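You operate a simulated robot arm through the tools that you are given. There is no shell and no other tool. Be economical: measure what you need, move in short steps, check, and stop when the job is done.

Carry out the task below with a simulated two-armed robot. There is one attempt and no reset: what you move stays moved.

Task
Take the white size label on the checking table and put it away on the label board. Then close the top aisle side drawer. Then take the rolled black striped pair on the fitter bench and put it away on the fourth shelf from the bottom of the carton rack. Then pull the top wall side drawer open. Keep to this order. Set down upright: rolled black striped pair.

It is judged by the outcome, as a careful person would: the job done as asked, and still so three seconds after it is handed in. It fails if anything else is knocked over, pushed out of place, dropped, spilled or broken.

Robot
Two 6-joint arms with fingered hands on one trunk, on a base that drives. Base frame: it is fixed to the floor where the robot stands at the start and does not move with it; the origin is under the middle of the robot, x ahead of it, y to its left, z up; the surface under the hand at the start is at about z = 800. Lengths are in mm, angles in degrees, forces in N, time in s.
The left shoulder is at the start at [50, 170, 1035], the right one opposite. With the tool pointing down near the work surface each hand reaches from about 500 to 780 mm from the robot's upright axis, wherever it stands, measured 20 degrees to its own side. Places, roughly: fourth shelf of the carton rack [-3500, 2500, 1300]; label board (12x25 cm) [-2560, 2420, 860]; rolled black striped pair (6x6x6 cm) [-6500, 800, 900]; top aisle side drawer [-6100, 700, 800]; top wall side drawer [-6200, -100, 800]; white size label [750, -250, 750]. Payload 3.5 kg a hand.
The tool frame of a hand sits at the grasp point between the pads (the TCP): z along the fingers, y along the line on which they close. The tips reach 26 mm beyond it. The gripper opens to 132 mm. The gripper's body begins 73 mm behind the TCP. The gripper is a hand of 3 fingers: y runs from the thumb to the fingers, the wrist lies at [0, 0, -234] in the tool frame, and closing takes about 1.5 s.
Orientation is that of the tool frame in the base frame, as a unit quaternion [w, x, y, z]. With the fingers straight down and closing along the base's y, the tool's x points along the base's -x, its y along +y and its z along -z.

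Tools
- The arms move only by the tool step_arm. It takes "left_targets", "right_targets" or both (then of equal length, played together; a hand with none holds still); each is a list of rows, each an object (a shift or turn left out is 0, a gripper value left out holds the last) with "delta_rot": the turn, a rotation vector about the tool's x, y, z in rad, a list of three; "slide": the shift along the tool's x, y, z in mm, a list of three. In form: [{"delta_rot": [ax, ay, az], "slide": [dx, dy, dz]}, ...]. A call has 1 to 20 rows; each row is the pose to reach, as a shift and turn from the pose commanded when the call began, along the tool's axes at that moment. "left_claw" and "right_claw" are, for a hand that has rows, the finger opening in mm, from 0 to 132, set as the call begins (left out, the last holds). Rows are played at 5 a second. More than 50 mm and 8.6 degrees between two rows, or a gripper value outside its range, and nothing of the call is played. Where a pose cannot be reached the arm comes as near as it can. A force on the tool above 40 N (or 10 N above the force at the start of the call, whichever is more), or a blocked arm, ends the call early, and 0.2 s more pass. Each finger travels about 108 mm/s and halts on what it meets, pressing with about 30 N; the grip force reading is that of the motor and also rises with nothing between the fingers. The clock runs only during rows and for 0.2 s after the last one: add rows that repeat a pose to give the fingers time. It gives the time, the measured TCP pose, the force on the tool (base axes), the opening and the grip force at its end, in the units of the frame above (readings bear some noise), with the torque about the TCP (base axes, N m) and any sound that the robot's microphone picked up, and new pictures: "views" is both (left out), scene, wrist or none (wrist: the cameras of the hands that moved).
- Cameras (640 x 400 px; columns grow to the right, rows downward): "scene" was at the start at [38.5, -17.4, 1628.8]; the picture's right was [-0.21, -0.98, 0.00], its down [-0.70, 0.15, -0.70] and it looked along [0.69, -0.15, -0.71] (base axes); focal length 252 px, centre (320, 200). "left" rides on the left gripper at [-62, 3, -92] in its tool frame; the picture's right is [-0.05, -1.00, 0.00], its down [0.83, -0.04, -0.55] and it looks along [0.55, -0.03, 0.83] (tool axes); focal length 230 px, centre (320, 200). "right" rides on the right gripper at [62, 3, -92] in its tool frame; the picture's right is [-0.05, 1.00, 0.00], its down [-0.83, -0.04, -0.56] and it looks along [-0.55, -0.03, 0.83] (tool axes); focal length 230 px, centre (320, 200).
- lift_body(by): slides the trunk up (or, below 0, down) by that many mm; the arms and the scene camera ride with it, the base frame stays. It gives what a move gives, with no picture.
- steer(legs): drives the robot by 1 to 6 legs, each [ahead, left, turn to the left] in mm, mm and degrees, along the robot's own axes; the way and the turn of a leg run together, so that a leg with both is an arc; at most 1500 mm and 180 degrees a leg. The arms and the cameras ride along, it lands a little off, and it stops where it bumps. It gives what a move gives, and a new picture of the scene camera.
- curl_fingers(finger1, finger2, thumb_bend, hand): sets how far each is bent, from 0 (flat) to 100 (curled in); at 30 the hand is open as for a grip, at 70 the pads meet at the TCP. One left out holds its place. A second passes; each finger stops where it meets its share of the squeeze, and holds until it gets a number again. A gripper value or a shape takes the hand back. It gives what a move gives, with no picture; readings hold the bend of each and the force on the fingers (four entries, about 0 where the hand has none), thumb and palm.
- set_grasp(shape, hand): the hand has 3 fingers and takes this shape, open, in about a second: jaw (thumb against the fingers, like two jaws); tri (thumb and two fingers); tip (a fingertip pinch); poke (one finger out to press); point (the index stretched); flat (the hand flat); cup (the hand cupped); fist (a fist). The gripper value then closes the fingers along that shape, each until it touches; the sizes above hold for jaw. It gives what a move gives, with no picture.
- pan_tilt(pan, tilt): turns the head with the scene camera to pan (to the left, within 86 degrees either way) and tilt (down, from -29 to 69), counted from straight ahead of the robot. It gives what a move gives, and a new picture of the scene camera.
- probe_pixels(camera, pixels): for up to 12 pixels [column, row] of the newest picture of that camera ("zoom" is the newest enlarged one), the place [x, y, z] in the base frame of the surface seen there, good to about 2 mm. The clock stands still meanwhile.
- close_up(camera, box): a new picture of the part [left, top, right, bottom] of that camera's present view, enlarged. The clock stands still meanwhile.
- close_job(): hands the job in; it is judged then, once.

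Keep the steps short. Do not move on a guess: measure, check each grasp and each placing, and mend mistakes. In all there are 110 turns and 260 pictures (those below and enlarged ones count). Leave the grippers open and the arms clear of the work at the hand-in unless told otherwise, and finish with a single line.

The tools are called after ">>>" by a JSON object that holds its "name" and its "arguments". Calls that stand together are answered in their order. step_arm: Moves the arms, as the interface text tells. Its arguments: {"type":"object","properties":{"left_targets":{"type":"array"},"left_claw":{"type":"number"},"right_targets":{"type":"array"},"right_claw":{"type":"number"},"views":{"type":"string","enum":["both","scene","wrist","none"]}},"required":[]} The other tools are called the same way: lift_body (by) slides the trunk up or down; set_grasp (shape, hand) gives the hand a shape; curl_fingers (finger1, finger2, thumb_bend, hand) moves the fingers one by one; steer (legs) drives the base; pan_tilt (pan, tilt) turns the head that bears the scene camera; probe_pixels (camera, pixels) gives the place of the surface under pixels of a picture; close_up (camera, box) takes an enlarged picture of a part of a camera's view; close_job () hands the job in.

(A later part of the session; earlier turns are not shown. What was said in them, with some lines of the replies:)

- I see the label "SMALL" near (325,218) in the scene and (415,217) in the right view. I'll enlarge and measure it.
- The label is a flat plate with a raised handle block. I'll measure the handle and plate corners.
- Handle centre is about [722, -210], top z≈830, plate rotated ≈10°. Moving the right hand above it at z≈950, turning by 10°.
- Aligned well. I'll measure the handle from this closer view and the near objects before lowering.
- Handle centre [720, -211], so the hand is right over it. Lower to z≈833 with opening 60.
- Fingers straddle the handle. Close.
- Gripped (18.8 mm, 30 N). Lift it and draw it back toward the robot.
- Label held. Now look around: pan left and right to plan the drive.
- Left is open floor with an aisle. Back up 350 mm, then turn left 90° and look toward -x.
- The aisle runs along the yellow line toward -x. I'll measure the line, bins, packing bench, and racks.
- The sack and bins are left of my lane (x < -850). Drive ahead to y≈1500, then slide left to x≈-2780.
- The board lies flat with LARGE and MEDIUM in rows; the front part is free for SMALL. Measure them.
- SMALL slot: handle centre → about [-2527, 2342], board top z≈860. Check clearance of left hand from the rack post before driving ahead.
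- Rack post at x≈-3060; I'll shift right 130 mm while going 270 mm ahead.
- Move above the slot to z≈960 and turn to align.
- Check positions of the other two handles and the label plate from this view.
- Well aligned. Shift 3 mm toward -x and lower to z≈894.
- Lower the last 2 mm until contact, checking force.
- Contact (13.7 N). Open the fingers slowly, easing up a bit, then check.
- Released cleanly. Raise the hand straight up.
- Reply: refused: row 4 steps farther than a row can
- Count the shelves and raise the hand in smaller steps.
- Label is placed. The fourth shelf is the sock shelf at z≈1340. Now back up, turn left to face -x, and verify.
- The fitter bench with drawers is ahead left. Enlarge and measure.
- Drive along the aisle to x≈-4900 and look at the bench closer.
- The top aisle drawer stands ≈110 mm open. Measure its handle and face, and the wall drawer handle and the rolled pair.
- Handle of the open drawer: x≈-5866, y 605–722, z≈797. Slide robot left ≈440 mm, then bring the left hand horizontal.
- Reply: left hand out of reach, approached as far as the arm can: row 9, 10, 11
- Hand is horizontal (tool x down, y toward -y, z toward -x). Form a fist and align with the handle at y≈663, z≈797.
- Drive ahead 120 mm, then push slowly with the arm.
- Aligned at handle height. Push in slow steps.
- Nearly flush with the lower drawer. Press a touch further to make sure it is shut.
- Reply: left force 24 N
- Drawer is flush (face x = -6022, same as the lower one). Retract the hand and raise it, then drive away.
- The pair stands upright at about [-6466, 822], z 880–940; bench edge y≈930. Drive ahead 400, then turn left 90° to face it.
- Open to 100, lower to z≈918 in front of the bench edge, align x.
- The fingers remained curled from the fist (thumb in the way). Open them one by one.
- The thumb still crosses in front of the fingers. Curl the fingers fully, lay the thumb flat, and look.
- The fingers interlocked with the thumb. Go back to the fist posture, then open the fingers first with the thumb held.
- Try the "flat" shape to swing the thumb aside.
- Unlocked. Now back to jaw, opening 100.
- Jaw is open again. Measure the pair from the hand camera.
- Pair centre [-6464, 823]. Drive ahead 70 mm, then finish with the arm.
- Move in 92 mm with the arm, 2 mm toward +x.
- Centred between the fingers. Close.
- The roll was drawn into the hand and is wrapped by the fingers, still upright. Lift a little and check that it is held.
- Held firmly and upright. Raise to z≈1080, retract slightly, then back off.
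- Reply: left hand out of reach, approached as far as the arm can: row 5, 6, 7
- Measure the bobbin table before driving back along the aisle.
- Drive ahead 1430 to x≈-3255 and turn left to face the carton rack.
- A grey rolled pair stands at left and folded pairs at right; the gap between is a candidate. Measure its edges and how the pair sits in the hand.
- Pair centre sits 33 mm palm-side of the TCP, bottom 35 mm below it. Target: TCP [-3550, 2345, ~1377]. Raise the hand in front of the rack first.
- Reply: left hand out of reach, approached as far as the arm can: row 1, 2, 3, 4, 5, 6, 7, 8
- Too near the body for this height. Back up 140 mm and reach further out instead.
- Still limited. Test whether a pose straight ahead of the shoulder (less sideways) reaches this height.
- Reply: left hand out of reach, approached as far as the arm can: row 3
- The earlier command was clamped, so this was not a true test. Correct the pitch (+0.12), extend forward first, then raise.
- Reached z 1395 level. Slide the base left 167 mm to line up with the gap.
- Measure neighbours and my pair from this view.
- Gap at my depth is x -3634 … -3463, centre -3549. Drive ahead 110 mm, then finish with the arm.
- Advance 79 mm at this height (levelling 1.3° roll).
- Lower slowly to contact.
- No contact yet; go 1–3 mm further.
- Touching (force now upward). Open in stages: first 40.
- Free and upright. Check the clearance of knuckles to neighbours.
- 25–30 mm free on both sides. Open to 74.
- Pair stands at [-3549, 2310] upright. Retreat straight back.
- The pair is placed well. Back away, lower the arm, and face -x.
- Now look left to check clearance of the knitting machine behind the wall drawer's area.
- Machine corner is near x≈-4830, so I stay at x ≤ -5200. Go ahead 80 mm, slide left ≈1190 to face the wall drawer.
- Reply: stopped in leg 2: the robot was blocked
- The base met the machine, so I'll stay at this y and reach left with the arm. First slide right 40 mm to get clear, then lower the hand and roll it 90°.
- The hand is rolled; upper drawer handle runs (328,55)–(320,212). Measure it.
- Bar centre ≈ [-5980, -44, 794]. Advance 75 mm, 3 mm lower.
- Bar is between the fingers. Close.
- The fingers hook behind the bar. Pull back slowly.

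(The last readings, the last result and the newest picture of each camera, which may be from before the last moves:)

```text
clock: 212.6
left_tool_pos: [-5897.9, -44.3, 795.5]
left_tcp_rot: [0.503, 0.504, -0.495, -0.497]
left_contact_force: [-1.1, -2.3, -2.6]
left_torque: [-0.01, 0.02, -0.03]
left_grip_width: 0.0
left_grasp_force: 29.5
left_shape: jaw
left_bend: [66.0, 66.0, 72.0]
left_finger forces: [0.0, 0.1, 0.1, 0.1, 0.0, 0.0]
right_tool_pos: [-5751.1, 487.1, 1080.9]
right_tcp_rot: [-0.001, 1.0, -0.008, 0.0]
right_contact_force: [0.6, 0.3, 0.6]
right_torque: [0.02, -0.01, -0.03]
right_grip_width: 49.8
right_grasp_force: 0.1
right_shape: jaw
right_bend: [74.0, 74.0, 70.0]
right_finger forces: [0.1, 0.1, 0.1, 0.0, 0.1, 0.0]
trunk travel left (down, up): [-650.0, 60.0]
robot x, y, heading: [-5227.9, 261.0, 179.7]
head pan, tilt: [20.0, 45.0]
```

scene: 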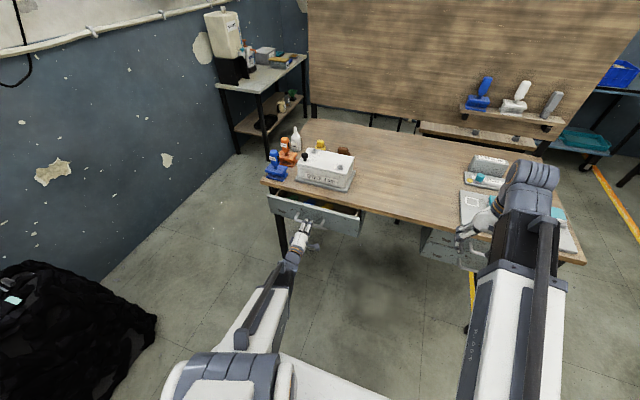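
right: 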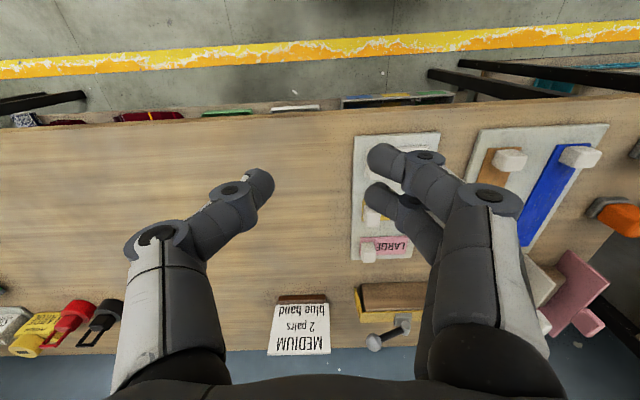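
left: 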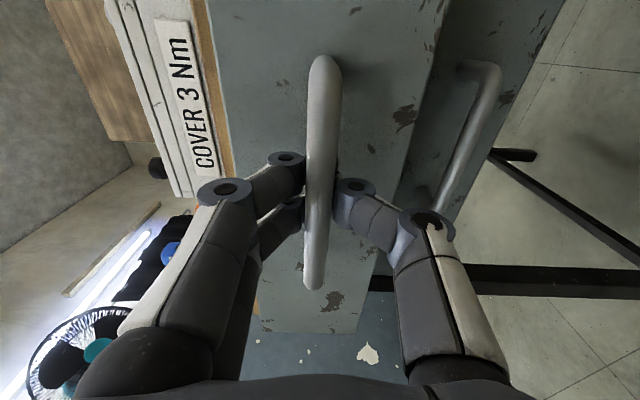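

Drawer is coming out easily (80 mm). Pull further.

>>> {"name": "step_arm", "arguments": {"left_targets": [{"slide": [0, 0, -15]}, {"slide": [0, 0, -30]}, {"slide": [0, 0, -45]}, {"slide": [0, 0, -60]}, {"slide": [0, 0, -75]}, {"slide": [0, 0, -90]}], "views": "both"}}

```text
clock: 214.0
left_tool_pos: [-5809.1, -43.1, 794.9]
left_tcp_rot: [0.502, 0.504, -0.497, -0.497]
left_contact_force: [-1.2, -2.4, -4.7]
left_torque: [-0.02, -0.01, -0.01]
left_grip_width: 0.0
left_grasp_force: 30.0
left_shape: jaw
left_bend: [66.0, 66.0, 72.0]
left_finger forces: [0.1, 0.0, 0.0, 0.0, 0.1, 0.0]
right_tool_pos: [-5751.8, 487.5, 1080.7]
right_tcp_rot: [0.0, 1.0, -0.008, 0.0]
right_contact_force: [1.1, 0.1, -0.5]
right_torque: [-0.03, 0.03, 0.0]
right_grip_width: 49.9
right_grasp_force: 0.0
right_shape: jaw
right_bend: [74.0, 74.0, 70.0]
right_finger forces: [0.0, 0.0, 0.1, 0.0, 0.0, 0.0]
trunk travel left (down, up): [-650.0, 60.0]
robot x, y, heading: [-5224.9, 256.3, 179.7]
head pan, tilt: [20.0, 45.0]
```

scene: 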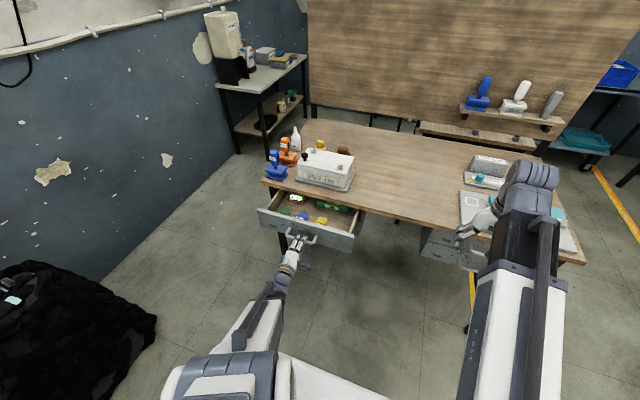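
left: 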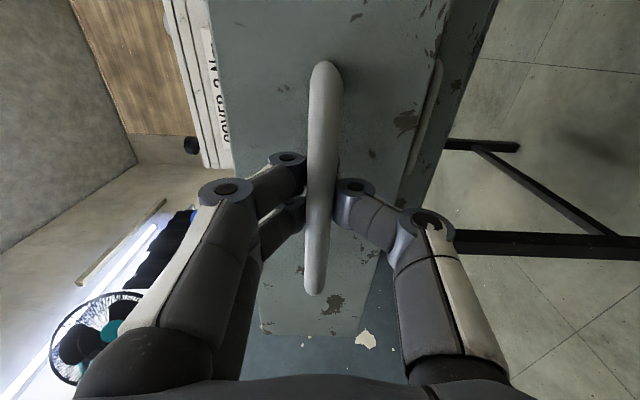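

Open ≈170 mm. Pull another 50 mm, watching force.

>>> {"name": "step_arm", "arguments": {"left_targets": [{"slide": [0, 0, -12]}, {"slide": [0, 0, -24]}, {"slide": [0, 0, -36]}, {"slide": [0, 0, -50]}], "views": "scene"}}

```text
clock: 215.0
left_tool_pos: [-5762.0, -42.2, 797.3]
left_tcp_rot: [0.5, 0.504, -0.498, -0.497]
left_contact_force: [-0.9, 3.3, -13.7]
left_torque: [0.06, -0.01, -0.02]
left_grip_width: 0.1
left_grasp_force: 30.6
left_shape: jaw
left_bend: [66.0, 66.0, 72.0]
left_finger forces: [0.0, 0.0, 0.0, 0.0, 32.1, 0.1]
left hand out of reach, approached as far as the arm can: row 4
right_tool_pos: [-5751.3, 487.7, 1080.9]
right_tcp_rot: [0.0, 1.0, -0.008, 0.0]
right_contact_force: [-0.3, -0.1, -0.1]
right_torque: [0.0, 0.02, 0.0]
right_grip_width: 49.9
right_grasp_force: 0.0
right_shape: jaw
right_bend: [74.0, 74.0, 70.0]
right_finger forces: [0.0, 0.1, 0.0, 0.1, 0.0, 0.0]
trunk travel left (down, up): [-650.0, 60.0]
robot x, y, heading: [-5225.8, 261.8, 179.4]
head pan, tilt: [20.0, 45.0]
```

scene: 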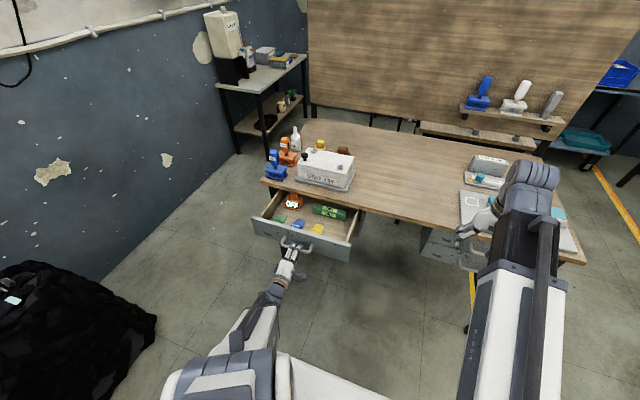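

Open ≈217 mm. Release the bar; then leave sideways along the bar by sliding the base right (no room behind).

>>> {"name": "step_arm", "arguments": {"left_targets": [{"slide": [0, 0, 0]}, {"slide": [0, 0, 0]}, {"slide": [0, 0, 0]}, {"slide": [0, 0, 0]}], "left_claw": 64, "views": "wrist"}}

>>> {"name": "probe_pixels", "arguments": {"camera": "left", "pixels": [[325, 80], [325, 150], [318, 230], [260, 165], [375, 185], [350, 100], [320, 285]]}}

```text
clock: 216.0
left_tool_pos: [-5763.0, -43.6, 798.5]
left_tcp_rot: [0.502, 0.504, -0.497, -0.497]
left_contact_force: [0.4, 0.4, 0.1]
left_torque: [0.03, 0.01, 0.03]
left_grip_width: 63.5
left_grasp_force: 0.0
left_shape: jaw
left_bend: [73.0, 73.0, 70.0]
left_finger forces: [0.0, 0.0, 0.0, 0.0, 0.0, 0.1]
right_tool_pos: [-5751.6, 486.7, 1080.5]
right_tcp_rot: [0.001, 1.0, -0.007, 0.0]
right_contact_force: [0.9, 0.1, 1.3]
right_torque: [0.01, -0.01, 0.01]
right_grip_width: 50.1
right_grasp_force: 0.0
right_shape: jaw
right_bend: [74.0, 74.0, 70.0]
right_finger forces: [0.1, 0.0, 0.1, 0.0, 0.1, 0.1]
trunk travel left (down, up): [-650.0, 60.0]
robot x, y, heading: [-5223.6, 260.6, 179.9]
head pan, tilt: [20.0, 45.0]
```

left: 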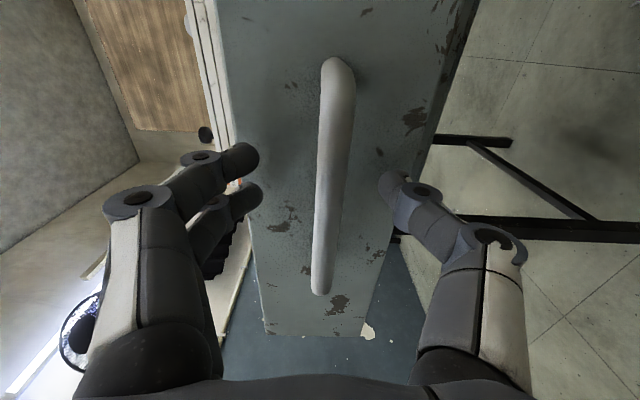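

```text
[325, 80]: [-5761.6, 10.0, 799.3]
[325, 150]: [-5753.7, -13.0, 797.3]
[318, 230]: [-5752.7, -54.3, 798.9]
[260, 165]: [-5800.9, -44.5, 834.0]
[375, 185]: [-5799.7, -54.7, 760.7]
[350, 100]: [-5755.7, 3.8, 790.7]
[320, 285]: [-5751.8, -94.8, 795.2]
```

Clear on both sides of the bar (tips 11 mm from the face). Slide base right 250 mm with a hair backward.

>>> {"name": "steer", "arguments": {"legs": [[-6, -250, 0]]}}

>>> {"name": "close_up", "arguments": {"camera": "scene", "box": [160, 100, 480, 300]}}

```text
clock: 217.8
left_tool_pos: [-5756.6, 209.1, 800.0]
left_tcp_rot: [0.501, 0.503, -0.498, -0.498]
left_contact_force: [0.8, -0.6, 0.5]
left_torque: [-0.01, -0.01, 0.03]
left_grip_width: 63.6
left_grasp_force: 0.1
left_shape: jaw
left_bend: [73.0, 73.0, 70.0]
left_finger forces: [0.1, 0.0, 0.0, 0.0, 0.0, 0.0]
right_tool_pos: [-5742.5, 741.3, 1080.4]
right_tcp_rot: [0.0, 1.0, -0.009, -0.001]
right_contact_force: [0.4, 0.1, -0.6]
right_torque: [-0.02, -0.02, 0.03]
right_grip_width: 49.9
right_grasp_force: 0.0
right_shape: jaw
right_bend: [74.0, 74.0, 70.0]
right_finger forces: [0.1, 0.0, 0.1, 0.1, 0.1, 0.1]
trunk travel left (down, up): [-650.0, 60.0]
robot x, y, heading: [-5222.4, 512.0, 179.6]
head pan, tilt: [20.0, 45.0]
```

scene: 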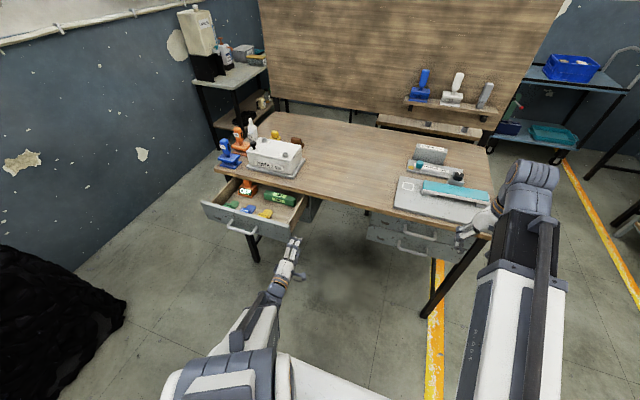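

```text
2.00 times, centred on (320, 200) of scene
```

zoom: 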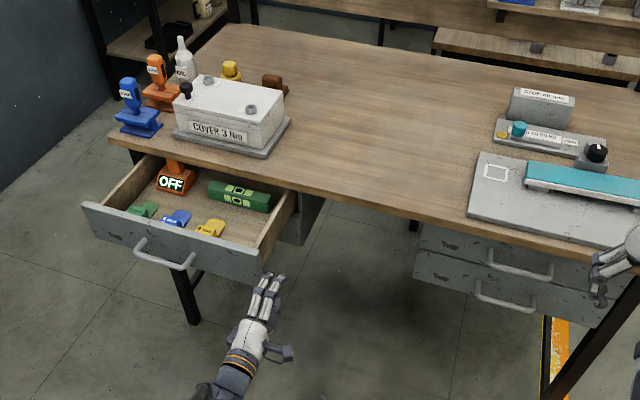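

Wall drawer open, aisle drawer shut. Measure both, then move clear and look at the machine I touched.

>>> {"name": "probe_pixels", "arguments": {"camera": "zoom", "pixels": [[130, 240], [230, 268], [440, 240], [430, 265], [600, 270]]}}

>>> {"name": "steer", "arguments": {"legs": [[0, -700, 0]]}}

>>> {"name": "step_arm", "arguments": {"left_targets": [{"slide": [0, 0, 0]}, {"slide": [0, 0, 0]}, {"slide": [0, 0, 0]}, {"slide": [0, 0, 0]}], "right_targets": [{"slide": [0, 0, 0]}, {"slide": [0, 0, 0]}, {"slide": [0, 0, 0]}, {"slide": [0, 0, 0]}], "left_claw": 132, "right_claw": 132, "views": "none"}}

>>> {"name": "pan_tilt", "arguments": {"pan": 86, "tilt": 40}}

```text
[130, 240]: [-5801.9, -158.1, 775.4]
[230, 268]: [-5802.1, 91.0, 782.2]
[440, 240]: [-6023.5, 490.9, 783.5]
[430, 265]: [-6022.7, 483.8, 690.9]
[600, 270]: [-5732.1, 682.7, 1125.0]
```

```text
clock: 221.7
left_tool_pos: [-5750.3, 904.2, 798.8]
left_tcp_rot: [0.502, 0.503, -0.497, -0.498]
left_contact_force: [-0.4, -0.3, 0.0]
left_torque: [0.02, -0.05, 0.03]
left_grip_width: 63.7
left_grasp_force: 0.0
left_shape: jaw
left_bend: [73.0, 73.0, 70.0]
left_finger forces: [0.0, 0.0, 0.0, 0.0, 0.0, 0.0]
right_tool_pos: [-5739.8, 1435.5, 1081.5]
right_tcp_rot: [0.0, 1.0, -0.007, -0.001]
right_contact_force: [0.1, 0.8, -0.3]
right_torque: [0.01, 0.02, -0.02]
right_grip_width: 49.9
right_grasp_force: 0.1
right_shape: jaw
right_bend: [74.0, 74.0, 70.0]
right_finger forces: [0.0, 0.0, 0.0, 0.0, 0.1, 0.0]
trunk travel left (down, up): [-650.0, 60.0]
robot x, y, heading: [-5215.4, 1208.1, 179.8]
head pan, tilt: [20.0, 45.0]
```

scene: 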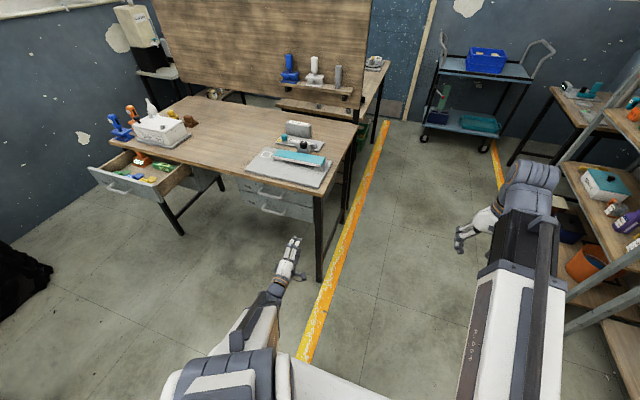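

```text
clock: 222.7
left_tool_pos: [-5750.8, 903.5, 797.7]
left_tcp_rot: [0.503, 0.504, -0.496, -0.497]
left_contact_force: [0.0, -0.3, -1.0]
left_torque: [-0.03, -0.01, 0.01]
left_grip_width: 132.2
left_grasp_force: 0.1
left_shape: jaw
left_bend: [30.0, 30.0, 30.0]
left_finger forces: [0.1, 0.1, 0.0, 0.0, 0.0, 0.0]
right_tool_pos: [-5740.2, 1434.8, 1081.3]
right_tcp_rot: [0.0, 1.0, -0.007, 0.0]
right_contact_force: [-0.1, 0.0, 0.5]
right_torque: [0.02, 0.02, 0.0]
right_grip_width: 132.0
right_grasp_force: 0.0
right_shape: jaw
right_bend: [30.0, 30.0, 30.0]
right_finger forces: [0.1, 0.0, 0.1, 0.1, 0.0, 0.0]
trunk travel left (down, up): [-650.0, 60.0]
robot x, y, heading: [-5217.8, 1208.2, 180.0]
head pan, tilt: [20.0, 45.0]
```

```text
clock: 224.0
left_tool_pos: [-5750.8, 904.0, 798.8]
left_tcp_rot: [0.502, 0.504, -0.497, -0.497]
left_contact_force: [0.1, 0.2, -0.3]
left_torque: [-0.02, -0.03, 0.01]
left_grip_width: 131.9
left_grasp_force: 0.0
left_shape: jaw
left_bend: [30.0, 30.0, 30.0]
left_finger forces: [0.0, 0.0, 0.1, 0.0, 0.1, 0.0]
right_tool_pos: [-5739.3, 1434.2, 1080.5]
right_tcp_rot: [0.001, 1.0, -0.008, -0.001]
right_contact_force: [0.6, -1.5, 0.4]
right_torque: [-0.02, -0.01, 0.0]
right_grip_width: 131.9
right_grasp_force: 0.1
right_shape: jaw
right_bend: [30.0, 30.0, 30.0]
right_finger forces: [0.0, 0.1, 0.0, 0.0, 0.0, 0.0]
trunk travel left (down, up): [-650.0, 60.0]
robot x, y, heading: [-5210.7, 1203.7, 179.8]
head pan, tilt: [85.9, 40.0]
```

scene: 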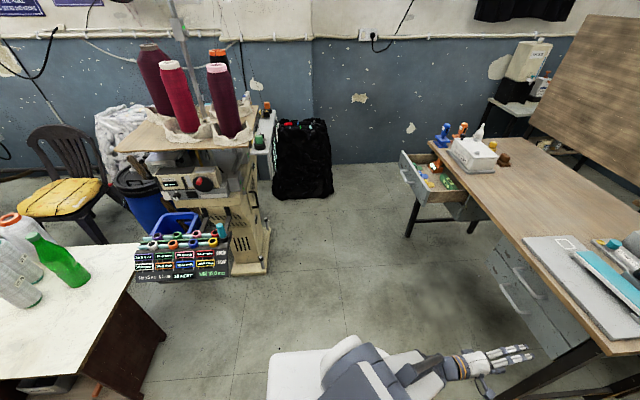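

The machine and its bobbins look unchanged, the wall drawer face is 220 mm out, and the aisle drawer is flush. The grippers are open and clear, so I'm handing in.

>>> {"name": "close_job", "arguments": {}}

```text
The job is handed in.
```

All four jobs were done in order: the SMALL label is on the label board, the top aisle side drawer is closed, the rolled black striped pair stands upright on the fourth shelf of the carton rack, and the top wall side drawer is open about 220 mm; the base bumped the knitting machine once, and I saw nothing there moved or knocked over.
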